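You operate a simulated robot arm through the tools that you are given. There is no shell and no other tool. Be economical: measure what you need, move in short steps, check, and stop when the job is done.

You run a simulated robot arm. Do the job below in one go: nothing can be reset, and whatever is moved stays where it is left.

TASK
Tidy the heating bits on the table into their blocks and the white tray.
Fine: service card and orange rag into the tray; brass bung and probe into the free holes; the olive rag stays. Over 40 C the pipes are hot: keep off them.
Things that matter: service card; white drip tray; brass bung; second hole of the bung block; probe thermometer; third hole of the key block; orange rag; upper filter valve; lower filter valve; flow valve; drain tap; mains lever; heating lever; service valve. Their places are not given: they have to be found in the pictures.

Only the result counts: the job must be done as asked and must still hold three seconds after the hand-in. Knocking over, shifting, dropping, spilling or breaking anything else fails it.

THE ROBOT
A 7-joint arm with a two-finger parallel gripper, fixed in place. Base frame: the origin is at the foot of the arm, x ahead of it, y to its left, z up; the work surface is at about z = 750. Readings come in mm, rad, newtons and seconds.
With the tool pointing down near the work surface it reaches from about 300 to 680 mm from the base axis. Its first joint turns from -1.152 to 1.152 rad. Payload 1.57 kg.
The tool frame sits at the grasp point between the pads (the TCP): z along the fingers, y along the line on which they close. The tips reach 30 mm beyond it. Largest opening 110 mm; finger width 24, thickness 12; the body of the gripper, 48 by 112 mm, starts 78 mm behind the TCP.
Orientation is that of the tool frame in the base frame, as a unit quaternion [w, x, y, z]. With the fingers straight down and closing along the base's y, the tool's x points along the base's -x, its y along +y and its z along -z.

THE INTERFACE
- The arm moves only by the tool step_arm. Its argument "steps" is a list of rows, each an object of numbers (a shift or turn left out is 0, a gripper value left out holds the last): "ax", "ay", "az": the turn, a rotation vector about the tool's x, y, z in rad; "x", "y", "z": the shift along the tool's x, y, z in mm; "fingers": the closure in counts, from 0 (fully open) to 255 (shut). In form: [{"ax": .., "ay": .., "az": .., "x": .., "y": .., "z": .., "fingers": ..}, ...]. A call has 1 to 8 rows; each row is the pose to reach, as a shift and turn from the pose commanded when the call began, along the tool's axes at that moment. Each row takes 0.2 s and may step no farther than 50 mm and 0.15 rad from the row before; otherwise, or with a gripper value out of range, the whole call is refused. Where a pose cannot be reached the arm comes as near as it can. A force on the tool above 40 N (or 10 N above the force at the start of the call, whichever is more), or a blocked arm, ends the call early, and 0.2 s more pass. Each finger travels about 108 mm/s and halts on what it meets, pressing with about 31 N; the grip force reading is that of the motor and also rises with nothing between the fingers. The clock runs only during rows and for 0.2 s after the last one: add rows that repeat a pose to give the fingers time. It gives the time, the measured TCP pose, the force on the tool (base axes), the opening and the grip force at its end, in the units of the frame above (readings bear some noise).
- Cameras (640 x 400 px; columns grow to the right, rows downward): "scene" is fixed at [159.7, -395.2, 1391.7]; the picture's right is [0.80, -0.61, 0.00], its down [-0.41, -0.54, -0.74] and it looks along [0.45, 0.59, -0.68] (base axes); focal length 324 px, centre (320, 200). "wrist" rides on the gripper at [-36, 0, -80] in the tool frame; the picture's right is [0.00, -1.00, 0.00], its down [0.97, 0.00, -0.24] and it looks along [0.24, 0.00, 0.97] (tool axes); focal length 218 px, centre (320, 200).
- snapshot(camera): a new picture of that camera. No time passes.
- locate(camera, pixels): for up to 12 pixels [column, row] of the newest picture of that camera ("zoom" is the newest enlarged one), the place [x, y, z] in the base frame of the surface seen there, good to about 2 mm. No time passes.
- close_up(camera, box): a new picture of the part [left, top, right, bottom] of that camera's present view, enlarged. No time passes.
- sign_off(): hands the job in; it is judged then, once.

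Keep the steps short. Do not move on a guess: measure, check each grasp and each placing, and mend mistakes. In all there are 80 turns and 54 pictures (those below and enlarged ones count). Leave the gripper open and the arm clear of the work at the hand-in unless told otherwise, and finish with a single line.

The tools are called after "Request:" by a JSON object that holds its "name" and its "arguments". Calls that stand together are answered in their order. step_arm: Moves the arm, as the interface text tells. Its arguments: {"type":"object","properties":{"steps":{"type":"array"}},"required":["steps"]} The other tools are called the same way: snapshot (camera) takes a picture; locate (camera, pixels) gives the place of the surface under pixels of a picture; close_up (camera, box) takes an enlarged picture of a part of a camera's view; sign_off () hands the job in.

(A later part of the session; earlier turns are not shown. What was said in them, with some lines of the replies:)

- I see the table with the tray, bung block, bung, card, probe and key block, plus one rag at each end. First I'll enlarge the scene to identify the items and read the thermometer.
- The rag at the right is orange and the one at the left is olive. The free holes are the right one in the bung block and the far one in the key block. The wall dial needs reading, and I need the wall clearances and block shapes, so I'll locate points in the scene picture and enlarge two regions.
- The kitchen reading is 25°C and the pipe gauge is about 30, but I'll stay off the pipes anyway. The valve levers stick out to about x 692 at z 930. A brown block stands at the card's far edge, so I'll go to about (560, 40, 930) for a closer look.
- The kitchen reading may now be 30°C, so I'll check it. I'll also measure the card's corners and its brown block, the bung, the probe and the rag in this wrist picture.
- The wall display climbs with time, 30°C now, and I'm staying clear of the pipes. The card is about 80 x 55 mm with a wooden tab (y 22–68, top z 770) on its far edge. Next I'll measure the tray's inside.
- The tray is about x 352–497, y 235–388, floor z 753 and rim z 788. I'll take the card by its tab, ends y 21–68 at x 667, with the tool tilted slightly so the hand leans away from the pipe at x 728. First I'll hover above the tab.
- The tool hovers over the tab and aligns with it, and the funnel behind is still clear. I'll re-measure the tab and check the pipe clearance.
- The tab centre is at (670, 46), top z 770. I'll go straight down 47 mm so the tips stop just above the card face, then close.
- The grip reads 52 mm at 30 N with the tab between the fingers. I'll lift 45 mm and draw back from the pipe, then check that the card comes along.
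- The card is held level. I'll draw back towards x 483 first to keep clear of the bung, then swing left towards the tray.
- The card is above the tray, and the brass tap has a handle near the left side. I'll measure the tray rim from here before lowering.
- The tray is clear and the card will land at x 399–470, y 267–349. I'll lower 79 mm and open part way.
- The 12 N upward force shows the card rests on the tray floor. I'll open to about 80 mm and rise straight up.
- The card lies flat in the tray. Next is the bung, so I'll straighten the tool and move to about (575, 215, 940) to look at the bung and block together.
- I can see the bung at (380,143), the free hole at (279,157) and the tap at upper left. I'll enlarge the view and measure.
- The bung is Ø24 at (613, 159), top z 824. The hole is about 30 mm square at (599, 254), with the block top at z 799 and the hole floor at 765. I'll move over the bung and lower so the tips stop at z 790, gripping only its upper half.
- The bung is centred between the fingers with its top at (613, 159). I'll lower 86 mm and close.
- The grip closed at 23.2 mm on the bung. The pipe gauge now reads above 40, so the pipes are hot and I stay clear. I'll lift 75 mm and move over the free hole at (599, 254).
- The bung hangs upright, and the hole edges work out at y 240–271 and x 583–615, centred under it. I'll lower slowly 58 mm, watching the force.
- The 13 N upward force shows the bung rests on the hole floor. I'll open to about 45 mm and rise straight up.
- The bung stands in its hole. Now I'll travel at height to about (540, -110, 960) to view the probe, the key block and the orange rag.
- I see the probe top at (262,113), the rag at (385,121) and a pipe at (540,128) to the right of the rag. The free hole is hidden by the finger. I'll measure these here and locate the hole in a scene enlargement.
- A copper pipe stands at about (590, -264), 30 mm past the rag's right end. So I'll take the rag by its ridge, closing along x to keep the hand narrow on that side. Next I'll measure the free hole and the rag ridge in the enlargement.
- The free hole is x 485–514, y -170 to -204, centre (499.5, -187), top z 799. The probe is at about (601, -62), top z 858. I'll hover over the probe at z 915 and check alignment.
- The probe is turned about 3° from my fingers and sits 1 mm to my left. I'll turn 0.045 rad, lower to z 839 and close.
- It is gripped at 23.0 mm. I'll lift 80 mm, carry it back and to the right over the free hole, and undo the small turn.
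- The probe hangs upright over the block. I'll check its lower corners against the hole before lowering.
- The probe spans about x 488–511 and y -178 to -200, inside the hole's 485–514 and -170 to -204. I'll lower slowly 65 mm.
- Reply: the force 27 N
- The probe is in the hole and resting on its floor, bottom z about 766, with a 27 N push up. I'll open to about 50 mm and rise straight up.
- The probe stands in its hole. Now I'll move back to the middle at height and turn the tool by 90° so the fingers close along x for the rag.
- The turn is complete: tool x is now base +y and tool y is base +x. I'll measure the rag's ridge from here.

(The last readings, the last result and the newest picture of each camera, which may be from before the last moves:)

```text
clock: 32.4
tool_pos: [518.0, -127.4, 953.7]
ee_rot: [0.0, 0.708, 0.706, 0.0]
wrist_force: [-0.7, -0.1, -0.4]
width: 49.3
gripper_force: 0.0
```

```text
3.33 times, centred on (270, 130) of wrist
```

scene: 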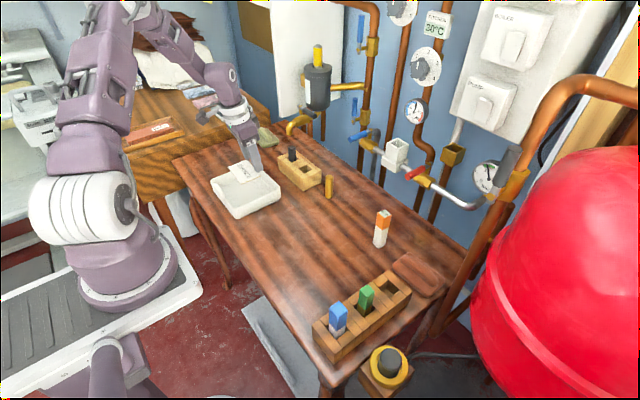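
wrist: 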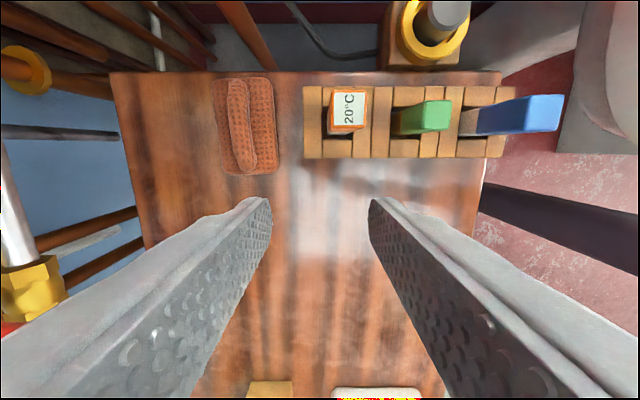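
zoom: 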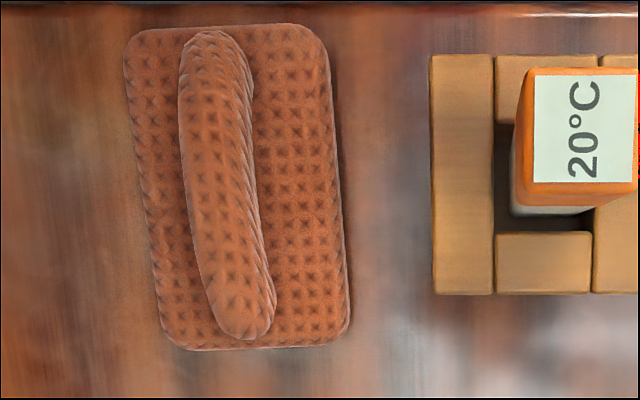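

The ridge runs along y at x 603, z 766–788, with the rag centred at (602, -183). Before approaching I'll measure the pipework on that side.

Request:
{"name": "locate", "arguments": {"camera": "wrist", "pixels": [[30, 70], [80, 85], [18, 230], [40, 285], [90, 132], [100, 225], [60, 35], [245, 30], [110, 10], [5, 325]]}}

Request:
{"name": "close_up", "arguments": {"camera": "scene", "box": [340, 60, 560, 260]}}

```text
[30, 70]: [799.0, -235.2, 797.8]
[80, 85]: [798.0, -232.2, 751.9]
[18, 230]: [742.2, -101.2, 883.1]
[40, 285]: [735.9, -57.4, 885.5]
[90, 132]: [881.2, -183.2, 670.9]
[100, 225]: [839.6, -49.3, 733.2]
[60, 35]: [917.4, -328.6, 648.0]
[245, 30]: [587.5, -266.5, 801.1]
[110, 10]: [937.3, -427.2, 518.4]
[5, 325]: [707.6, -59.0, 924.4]
```

```text
2.00 times, centred on (450, 160) of scene
```

zoom: 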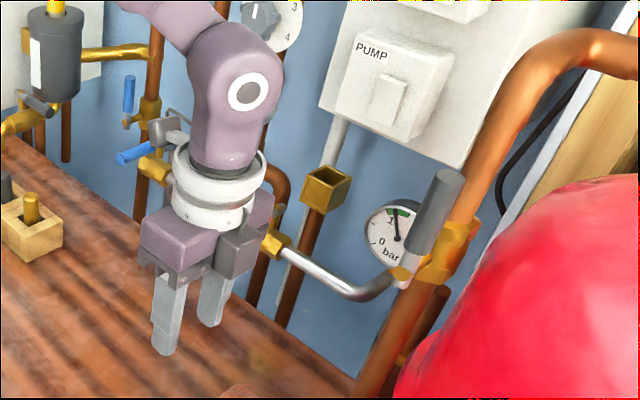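

The grey service handle at zoom (435,210) sits near the path. I'll get its place and the pipe's at several heights.

Request:
{"name": "locate", "arguments": {"camera": "zoom", "pixels": [[420, 240], [435, 210], [450, 180], [410, 265], [400, 285], [375, 290], [430, 270], [410, 310], [385, 360], [480, 160], [340, 280], [445, 270]]}}

```text
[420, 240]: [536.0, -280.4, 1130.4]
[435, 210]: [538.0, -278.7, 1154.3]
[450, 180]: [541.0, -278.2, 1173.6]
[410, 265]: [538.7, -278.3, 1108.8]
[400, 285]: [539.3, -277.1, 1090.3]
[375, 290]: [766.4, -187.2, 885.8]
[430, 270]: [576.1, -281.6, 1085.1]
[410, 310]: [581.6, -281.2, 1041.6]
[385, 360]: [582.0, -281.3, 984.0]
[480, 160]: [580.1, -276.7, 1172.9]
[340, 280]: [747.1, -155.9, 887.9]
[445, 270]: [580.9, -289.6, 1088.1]
```

The upright pipe's surface is at y -265 and the handle is at (538, -278, z above 1090). I'll grip the ridge a bit left of centre, at y -172, for more room. First I'll hover above it.

Request:
{"name": "step_arm", "arguments": {"steps": [{"x": -5, "y": 30, "z": 10}, {"x": -20, "y": 60, "z": 25}, {"x": -35, "y": 80, "z": 45}, {"x": -44.6, "y": 85, "z": 80}, {"x": -44.6, "y": 85, "z": 84}, {"x": -44.6, "y": 85, "z": 84}]}}

Request:
{"name": "snapshot", "arguments": {"camera": "wrist"}}

Request:
{"name": "locate", "arguments": {"camera": "wrist", "pixels": [[320, 180], [305, 200], [320, 200], [335, 200], [320, 215], [310, 180], [330, 180], [320, 150], [290, 200], [350, 200]]}}

```text
clock: 33.8
tool_pos: [603.8, -172.5, 871.4]
ee_rot: [0.001, 0.707, 0.707, -0.001]
wrist_force: [-0.6, 0.8, 0.2]
width: 49.7
gripper_force: 0.0
```

```text
13 pictures are left
```

wrist: 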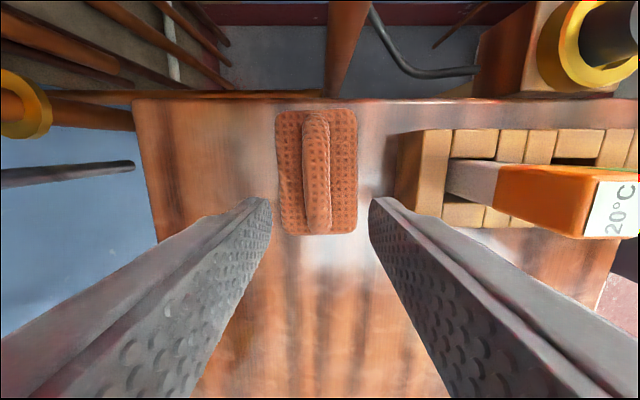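

```text
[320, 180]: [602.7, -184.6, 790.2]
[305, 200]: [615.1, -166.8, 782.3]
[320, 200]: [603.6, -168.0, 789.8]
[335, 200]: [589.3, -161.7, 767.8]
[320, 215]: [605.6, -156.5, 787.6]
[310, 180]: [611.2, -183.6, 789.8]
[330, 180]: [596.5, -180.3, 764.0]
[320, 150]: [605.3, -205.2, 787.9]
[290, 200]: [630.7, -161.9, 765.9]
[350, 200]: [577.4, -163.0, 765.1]
```

The ridge lies between the fingers, about x 596–616. I'll lower 72 mm and close.

Request:
{"name": "step_arm", "arguments": {"steps": [{"y": 1, "z": 35}, {"y": 1, "z": 60}, {"y": 1, "z": 72}, {"y": 1, "z": 72}, {"y": 1, "z": 72, "fingers": 255}, {"y": 1, "z": 72}, {"y": 1, "z": 72}]}}

Request:
{"name": "step_arm", "arguments": {"steps": [{"z": -15}, {"x": 3, "z": -40}, {"x": 20, "z": -65}, {"x": 50, "y": -10, "z": -80}, {"x": 50, "y": -10, "z": -80}]}}

Request:
{"name": "close_up", "arguments": {"camera": "scene", "box": [310, 130, 510, 330]}}

```text
clock: 35.4
tool_pos: [604.5, -172.4, 798.4]
ee_rot: [0.0, 0.708, 0.707, 0.0]
wrist_force: [-0.4, 0.0, -0.3]
width: 18.7
gripper_force: 30.8
```

```text
clock: 36.6
tool_pos: [591.7, -119.8, 879.5]
ee_rot: [0.0, 0.707, 0.707, 0.0]
wrist_force: [-0.5, 0.1, -0.3]
width: 19.0
gripper_force: 30.6
```

```text
2.00 times, centred on (410, 230) of scene
```

zoom: 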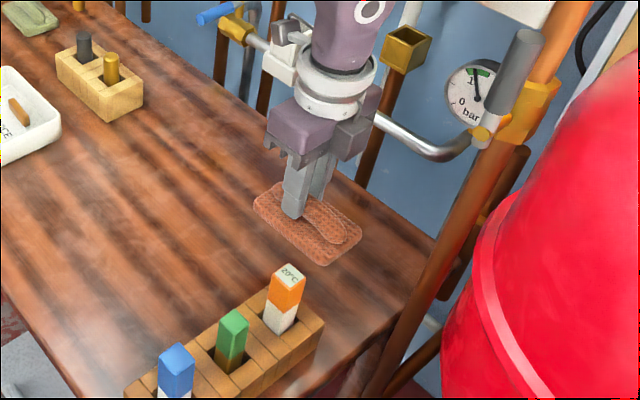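

The rag is held at 19 mm and lifted clear. I'll draw back from the pipes first and then carry it left towards the tray.

Request:
{"name": "step_arm", "arguments": {"steps": [{"x": 0, "y": -40, "z": -3}, {"x": 10, "y": -80, "z": -5}, {"x": 35, "y": -118, "z": -5}, {"x": 70, "y": -150, "z": -5}, {"x": 113, "y": -168, "z": -5}, {"x": 158, "y": -180, "z": -5}, {"x": 203, "y": -187, "z": -5}, {"x": 248, "y": -187.7, "z": -5}]}}

Request:
{"name": "step_arm", "arguments": {"steps": [{"x": 45}, {"x": 90}, {"x": 135}, {"x": 175}, {"x": 194}, {"x": 194}, {"x": 194}]}}

Request:
{"name": "snapshot", "arguments": {"camera": "wrist"}}

Request:
{"name": "close_up", "arguments": {"camera": "scene", "box": [170, 80, 350, 240]}}

```text
clock: 38.4
tool_pos: [406.4, 127.1, 882.3]
ee_rot: [0.0, 0.708, 0.706, 0.0]
wrist_force: [-0.3, 0.3, 0.3]
width: 18.4
gripper_force: 30.6
```

```text
clock: 40.0
tool_pos: [407.3, 320.7, 883.5]
ee_rot: [0.0, 0.707, 0.707, 0.001]
wrist_force: [1.0, -1.1, 0.1]
width: 19.0
gripper_force: 31.3
```

```text
11 pictures are left
```

wrist: 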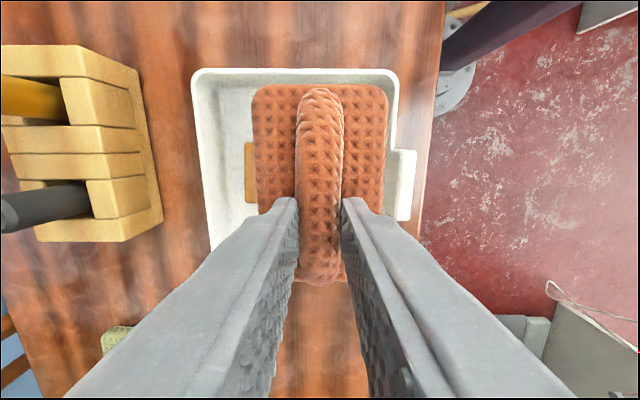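

```text
2.50 times, centred on (260, 160) of scene
```

zoom: 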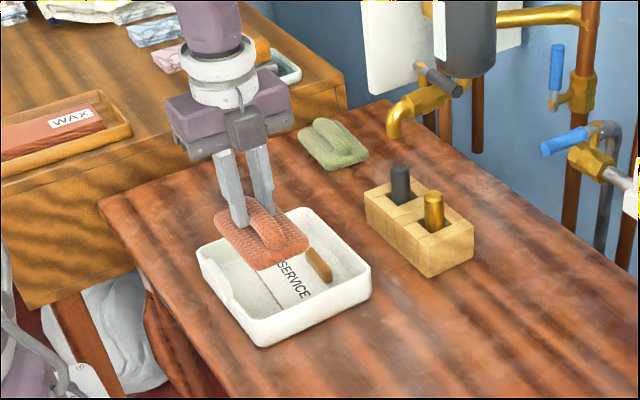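

The rag is over the tray. I'll check its corners against the tray rim before lowering.

Request:
{"name": "locate", "arguments": {"camera": "wrist", "pixels": [[258, 90], [384, 95], [260, 195], [382, 205], [398, 90], [395, 140], [300, 73], [200, 80], [212, 240], [320, 95]]}}

Request:
{"name": "locate", "arguments": {"camera": "zoom", "pixels": [[216, 215], [257, 269], [308, 240], [282, 200], [200, 250], [262, 340], [370, 268], [300, 210]]}}

```text
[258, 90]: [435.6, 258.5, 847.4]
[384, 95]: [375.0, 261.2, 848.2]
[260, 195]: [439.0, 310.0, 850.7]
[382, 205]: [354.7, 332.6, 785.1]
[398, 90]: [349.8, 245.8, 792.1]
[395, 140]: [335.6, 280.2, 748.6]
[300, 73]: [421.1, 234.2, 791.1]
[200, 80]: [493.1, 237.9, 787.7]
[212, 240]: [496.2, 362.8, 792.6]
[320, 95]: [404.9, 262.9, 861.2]
```

```text
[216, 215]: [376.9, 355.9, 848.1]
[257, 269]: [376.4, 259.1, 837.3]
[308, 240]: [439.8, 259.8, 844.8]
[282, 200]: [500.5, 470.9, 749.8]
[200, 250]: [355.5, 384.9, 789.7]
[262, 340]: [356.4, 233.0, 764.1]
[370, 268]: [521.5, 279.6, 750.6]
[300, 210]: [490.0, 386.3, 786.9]
```

The rag spans x 375–439 and y 258–358, inside the tray's 361–490 and 242–382. I'll lower 77 mm with slower last steps.

Request:
{"name": "step_arm", "arguments": {"steps": [{"z": 30}, {"z": 55}, {"z": 67}, {"z": 73}, {"z": 77}, {"z": 77}]}}

Request:
{"name": "close_up", "arguments": {"camera": "scene", "box": [180, 120, 300, 230]}}

```text
clock: 41.4
tool_pos: [406.5, 320.4, 806.2]
ee_rot: [-0.001, 0.707, 0.707, 0.0]
wrist_force: [-0.8, -0.2, 8.0]
width: 18.8
gripper_force: 30.6
```

```text
3.64 times, centred on (240, 175) of scene
```

zoom: 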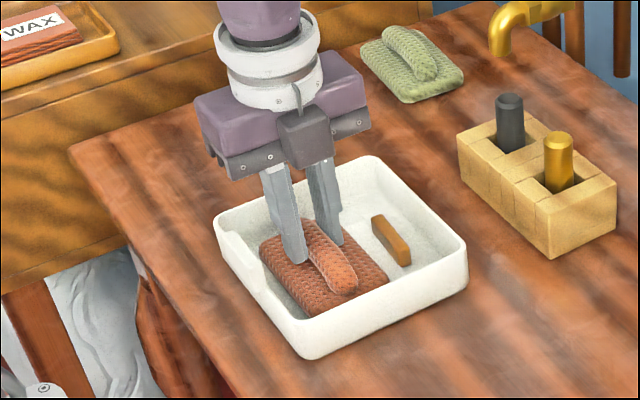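

The 8 N upward force shows the rag touching down, resting on the floor and the edge of the card. I'll open to about 45 mm and rise straight up to a clear height.

Request:
{"name": "step_arm", "arguments": {"steps": [{"fingers": 150}, {"fingers": 150}, {"z": -25}, {"z": -65}, {"z": -110}, {"z": -155, "fingers": 0}, {"z": -200}, {"z": -200}]}}

Request:
{"name": "snapshot", "arguments": {"camera": "wrist"}}

Request:
{"name": "close_up", "arguments": {"camera": "scene", "box": [180, 110, 360, 230]}}

Request:
{"name": "snapshot", "arguments": {"camera": "scene"}}

```text
clock: 43.2
tool_pos: [405.8, 319.1, 1005.5]
ee_rot: [0.0, 0.707, 0.707, 0.001]
wrist_force: [-0.3, -0.2, 0.1]
width: 110.2
gripper_force: 0.0
```

```text
8 pictures are left
```

wrist: 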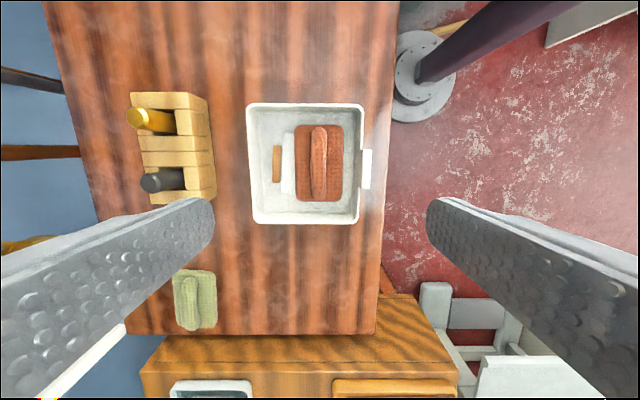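

```text
3.33 times, centred on (270, 170) of scene
```

zoom: 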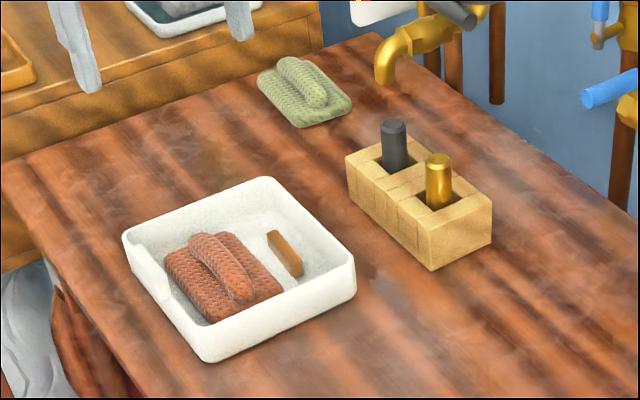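

```text
6 pictures are left
```

scene: 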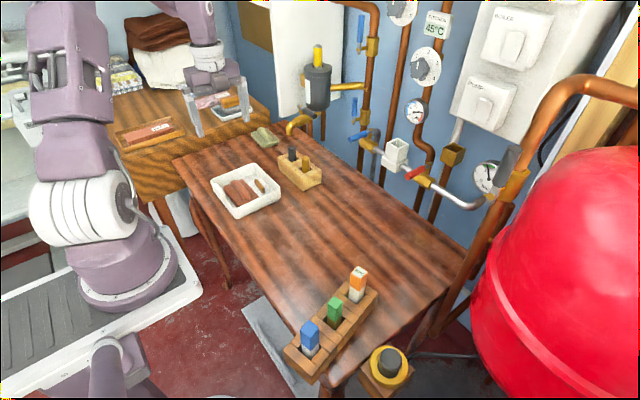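

The bung, card and rag are right, and the olive rag hasn't moved. But the key block is not where it was: it was around (312–410, 270–360) and now it is around (283–378, 285–385). The rag's right end must have brushed the probe on the way and pushed the block. I'll measure how far it went so I can put it back.

Request:
{"name": "close_up", "arguments": {"camera": "scene", "box": [270, 250, 430, 390]}}

Request:
{"name": "locate", "arguments": {"camera": "scene", "pixels": [[361, 283], [377, 290], [378, 293], [357, 270], [335, 300], [310, 325], [285, 348], [305, 372], [320, 375], [310, 383], [345, 285], [350, 310]]}}

```text
2.86 times, centred on (350, 320) of scene
```

zoom: 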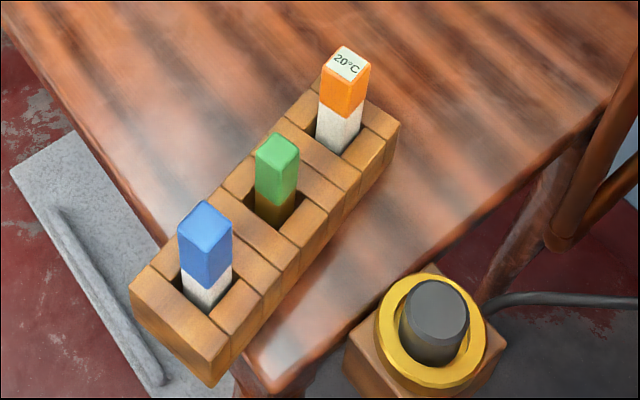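

```text
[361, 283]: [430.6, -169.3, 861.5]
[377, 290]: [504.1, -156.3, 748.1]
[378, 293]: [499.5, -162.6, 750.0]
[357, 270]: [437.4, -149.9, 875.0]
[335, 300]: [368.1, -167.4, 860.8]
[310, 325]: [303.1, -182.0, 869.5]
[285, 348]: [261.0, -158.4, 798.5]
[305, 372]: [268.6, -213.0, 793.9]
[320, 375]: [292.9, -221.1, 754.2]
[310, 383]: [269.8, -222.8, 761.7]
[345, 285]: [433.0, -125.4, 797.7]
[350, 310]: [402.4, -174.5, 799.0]
```

The block has slid about 65 mm towards me and turned a little, but it is still upright with all three keys in. I'll measure its present corners and key tops precisely.

Request:
{"name": "locate", "arguments": {"camera": "zoom", "pixels": [[318, 80], [397, 125], [133, 290], [212, 355], [373, 105], [283, 125], [300, 160], [340, 185], [165, 255], [250, 290], [208, 385], [398, 160]]}}

Request:
{"name": "locate", "arguments": {"camera": "zoom", "pixels": [[345, 50], [345, 65], [277, 143], [277, 152], [205, 222], [345, 140], [220, 165], [360, 170], [300, 240], [255, 205], [150, 275], [180, 325]]}}

```text
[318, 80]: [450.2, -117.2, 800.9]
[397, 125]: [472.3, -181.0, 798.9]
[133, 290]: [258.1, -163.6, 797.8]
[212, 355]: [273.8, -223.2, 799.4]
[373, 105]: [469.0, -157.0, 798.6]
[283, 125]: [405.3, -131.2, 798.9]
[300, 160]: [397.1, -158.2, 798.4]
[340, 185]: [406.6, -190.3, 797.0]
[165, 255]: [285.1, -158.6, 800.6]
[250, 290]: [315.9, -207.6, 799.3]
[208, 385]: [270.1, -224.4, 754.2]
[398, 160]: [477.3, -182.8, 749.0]
```

```text
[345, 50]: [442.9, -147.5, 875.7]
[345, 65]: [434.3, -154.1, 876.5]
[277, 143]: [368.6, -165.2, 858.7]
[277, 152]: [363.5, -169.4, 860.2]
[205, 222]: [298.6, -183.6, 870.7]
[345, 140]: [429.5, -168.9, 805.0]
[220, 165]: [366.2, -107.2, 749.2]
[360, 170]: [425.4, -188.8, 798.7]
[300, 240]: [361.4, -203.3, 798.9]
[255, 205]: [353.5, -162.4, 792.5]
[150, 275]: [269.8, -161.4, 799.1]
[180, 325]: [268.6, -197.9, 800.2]
```

The block's centre is now at (365, -172), turned +0.23 rad. From my first pictures it was at (430, -187) with no turn. I'll grip it across its sides beside the green key, keeping the hand above the key tops, and slide it back. First I'll travel there at height while turning the tool back.

Request:
{"name": "step_arm", "arguments": {"steps": [{"x": -45, "y": -5, "az": -0.145, "fingers": 0}, {"x": -91, "y": -10, "az": -0.29}, {"x": -137, "y": -15, "az": -0.435}, {"x": -183, "y": -20, "az": -0.58}, {"x": -229, "y": -25, "az": -0.725}, {"x": -275, "y": -30, "az": -0.87}, {"x": -321, "y": -35, "az": -1.015}, {"x": -367, "y": -35, "az": -1.16}]}}

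```text
clock: 45.0
tool_pos: [371.9, -47.6, 1007.8]
ee_rot: [0.001, 0.204, 0.979, 0.0]
wrist_force: [0.6, -0.7, -0.9]
width: 109.9
gripper_force: 0.1
```

At (372, -48), all clear. I'll carry on to (355, -175, 943) and finish the turn, then look down.

Request:
{"name": "step_arm", "arguments": {"steps": [{"x": -7, "y": -25, "z": 5, "az": -0.14}, {"x": -14, "y": -50, "z": 15, "az": -0.28}, {"x": -21, "y": -75, "z": 30, "az": -0.42}, {"x": -28, "y": -100, "z": 48, "az": -0.56}, {"x": -35.2, "y": -123.3, "z": 65, "az": -0.643}, {"x": -35.2, "y": -123.3, "z": 65, "az": -0.643}]}}

Request:
{"name": "snapshot", "arguments": {"camera": "wrist"}}

Request:
{"name": "locate", "arguments": {"camera": "wrist", "pixels": [[280, 130], [360, 130], [280, 200], [360, 200], [320, 200], [320, 240], [275, 170], [365, 170], [320, 100], [320, 130]]}}

```text
clock: 46.4
tool_pos: [353.1, -173.7, 942.6]
ee_rot: [0.0, -0.116, 0.993, 0.0]
wrist_force: [-0.2, -0.5, -0.3]
width: 110.2
gripper_force: 0.1
```

```text
4 pictures are left
```

wrist: 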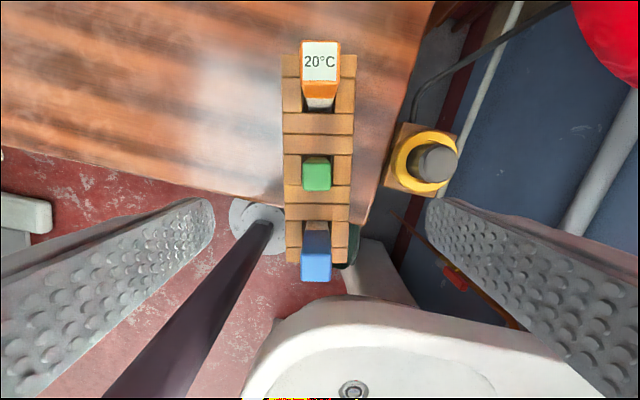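

```text
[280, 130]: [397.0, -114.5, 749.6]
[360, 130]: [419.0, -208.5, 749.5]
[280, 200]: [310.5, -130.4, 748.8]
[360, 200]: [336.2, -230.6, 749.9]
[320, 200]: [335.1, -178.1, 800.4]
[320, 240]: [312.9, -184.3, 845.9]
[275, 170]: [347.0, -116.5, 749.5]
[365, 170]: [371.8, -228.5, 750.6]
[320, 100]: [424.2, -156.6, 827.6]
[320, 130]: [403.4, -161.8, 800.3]
```

The block is square to my fingers and centred in the picture at column 319. I'll lower to z 808, so the tips are at 778 and the hand stays above the keys, then close on the block's sides.

Request:
{"name": "step_arm", "arguments": {"steps": [{"z": 45}, {"z": 90}, {"z": 120}, {"z": 134.5}, {"z": 134.5}, {"z": 134.5, "fingers": 255}, {"z": 134.5}, {"z": 134.5}]}}

```text
clock: 48.2
tool_pos: [353.2, -172.8, 808.7]
ee_rot: [0.0, -0.115, 0.993, 0.0]
wrist_force: [-0.4, 2.5, 0.2]
width: 70.0
gripper_force: 30.7
```

The grip is firm at 70 mm on the block. I'll slide it back slowly by (+64, -14) mm while turning -0.23 rad, keeping it flat on the table.

Request:
{"name": "step_arm", "arguments": {"steps": [{"x": -8, "y": -4, "az": 0.03}, {"x": -17, "y": -8, "az": 0.066}, {"x": -26, "y": -12.3, "az": 0.1}, {"x": -35, "y": -16.6, "az": 0.135}, {"x": -44, "y": -21, "az": 0.17}, {"x": -53, "y": -25.3, "az": 0.205}, {"x": -59.4, "y": -28.4, "az": 0.232}, {"x": -59.4, "y": -28.4, "az": 0.232}]}}

Request:
{"name": "close_up", "arguments": {"camera": "scene", "box": [300, 240, 460, 400]}}

```text
clock: 50.0
tool_pos: [417.5, -188.1, 807.1]
ee_rot: [0.0, 0.0, 1.0, -0.001]
wrist_force: [-10.2, 0.7, 15.1]
width: 70.0
gripper_force: 31.1
```

```text
2.50 times, centred on (380, 320) of scene
```

zoom: 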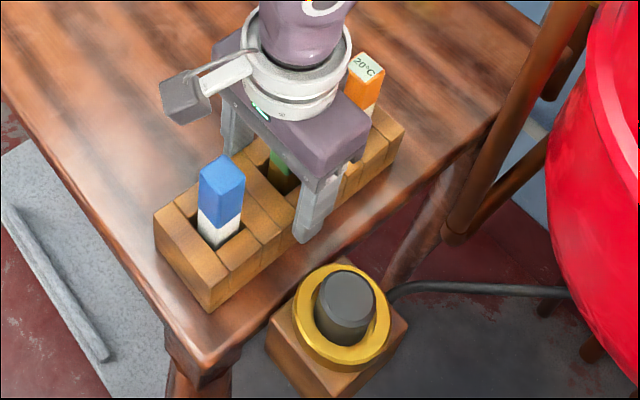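

This is the same crop as my early picture, and the block sits about 4 enlarged pixels right of the original. I'll locate its corners to correct the last millimetres.

Request:
{"name": "locate", "arguments": {"camera": "zoom", "pixels": [[154, 215], [212, 285], [209, 312], [402, 128], [400, 133], [390, 165], [160, 255], [182, 205], [180, 240], [375, 110]]}}

```text
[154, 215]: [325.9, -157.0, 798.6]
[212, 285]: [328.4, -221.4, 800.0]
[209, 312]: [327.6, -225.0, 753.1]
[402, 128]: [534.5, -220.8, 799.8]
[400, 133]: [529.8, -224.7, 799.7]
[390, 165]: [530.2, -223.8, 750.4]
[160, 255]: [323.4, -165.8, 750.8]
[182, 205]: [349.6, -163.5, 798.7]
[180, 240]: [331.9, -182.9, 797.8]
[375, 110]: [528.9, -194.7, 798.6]
```

Against the original corners the block is about 1.5 mm too far forward and 2.5 mm too far right. I'll nudge it by that much, then open and rise straight up.

Request:
{"name": "step_arm", "arguments": {"steps": [{"x": 0.8, "y": 1.3}, {"x": 1.6, "y": 2.6}, {"x": 1.6, "y": 2.6}, {"x": 1.6, "y": 2.6}]}}

Request:
{"name": "step_arm", "arguments": {"steps": [{"fingers": 0}, {"fingers": 0}, {"fingers": 0}, {"z": -30}, {"z": -70}, {"z": -115}, {"z": -160}, {"z": -160}]}}

Request:
{"name": "close_up", "arguments": {"camera": "scene", "box": [300, 240, 460, 400]}}

```text
clock: 51.0
tool_pos: [418.5, -184.9, 807.9]
ee_rot: [0.001, 0.002, 1.0, -0.001]
wrist_force: [4.7, -10.0, 10.9]
width: 69.6
gripper_force: 31.3
```

```text
clock: 52.8
tool_pos: [415.4, -185.2, 966.8]
ee_rot: [0.0, 0.0, 1.0, 0.0]
wrist_force: [0.2, -0.1, 0.0]
width: 110.0
gripper_force: 0.0
```

```text
2.50 times, centred on (380, 320) of scene
```

zoom: 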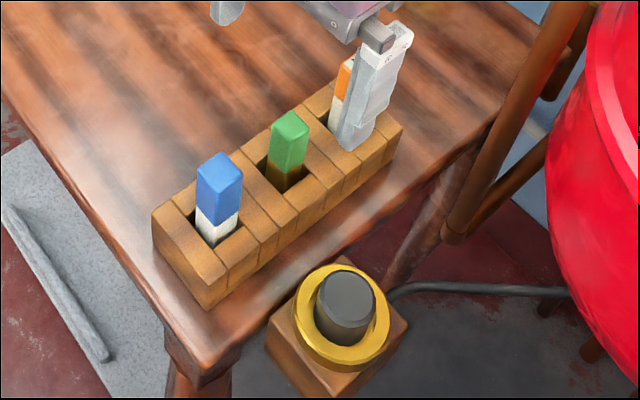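

The block now matches the first picture to within about 2 enlarged pixels (around 1 mm), with all keys in. I'll move the arm up and back to the middle, clear of the work, and take a final look.

Request:
{"name": "step_arm", "arguments": {"steps": [{"z": -40}, {"z": -80}, {"y": 40, "z": -100}, {"y": 85, "z": -110}, {"y": 130, "z": -115}, {"y": 175, "z": -120}, {"y": 215, "z": -120}, {"y": 215, "z": -120}]}}

Request:
{"name": "snapshot", "arguments": {"camera": "scene"}}

Request:
{"name": "close_up", "arguments": {"camera": "scene", "box": [300, 240, 460, 400]}}

```text
clock: 54.6
tool_pos: [416.4, 30.5, 1087.5]
ee_rot: [0.0, -0.001, 1.0, 0.0]
wrist_force: [-0.4, 0.6, -0.3]
width: 110.3
gripper_force: 0.0
```

```text
1 pictures are left
```

scene: 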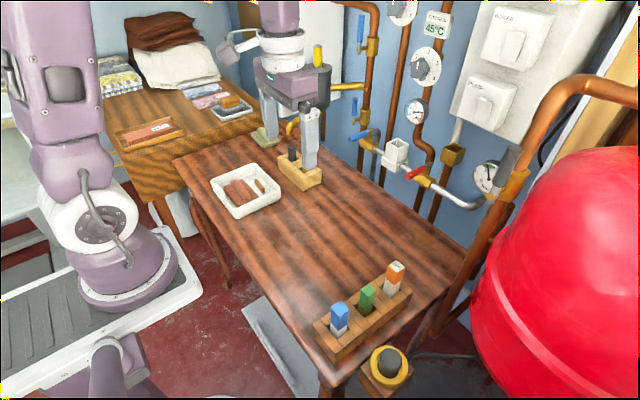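

```text
2.50 times, centred on (380, 320) of scene
```

zoom: 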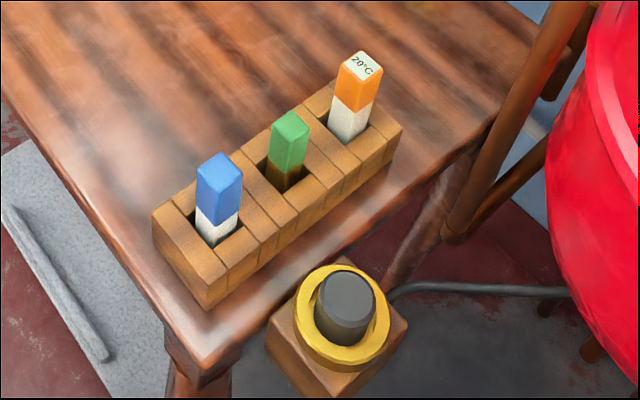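

The card and orange rag are in the tray, the bung and probe are in their holes, and the key block is back in its place. The olive rag and valves are as they were, and the gripper is open and clear, so I'm handing in.

Request:
{"name": "sign_off", "arguments": {}}

```text
The job is handed in.
```

The card and orange rag are in the tray and the bung and probe are in their holes, but I knocked the key block about 65 mm while carrying the rag and slid it back to within about 1–2 mm of its original place; the olive rag, valves and pipes were not touched.
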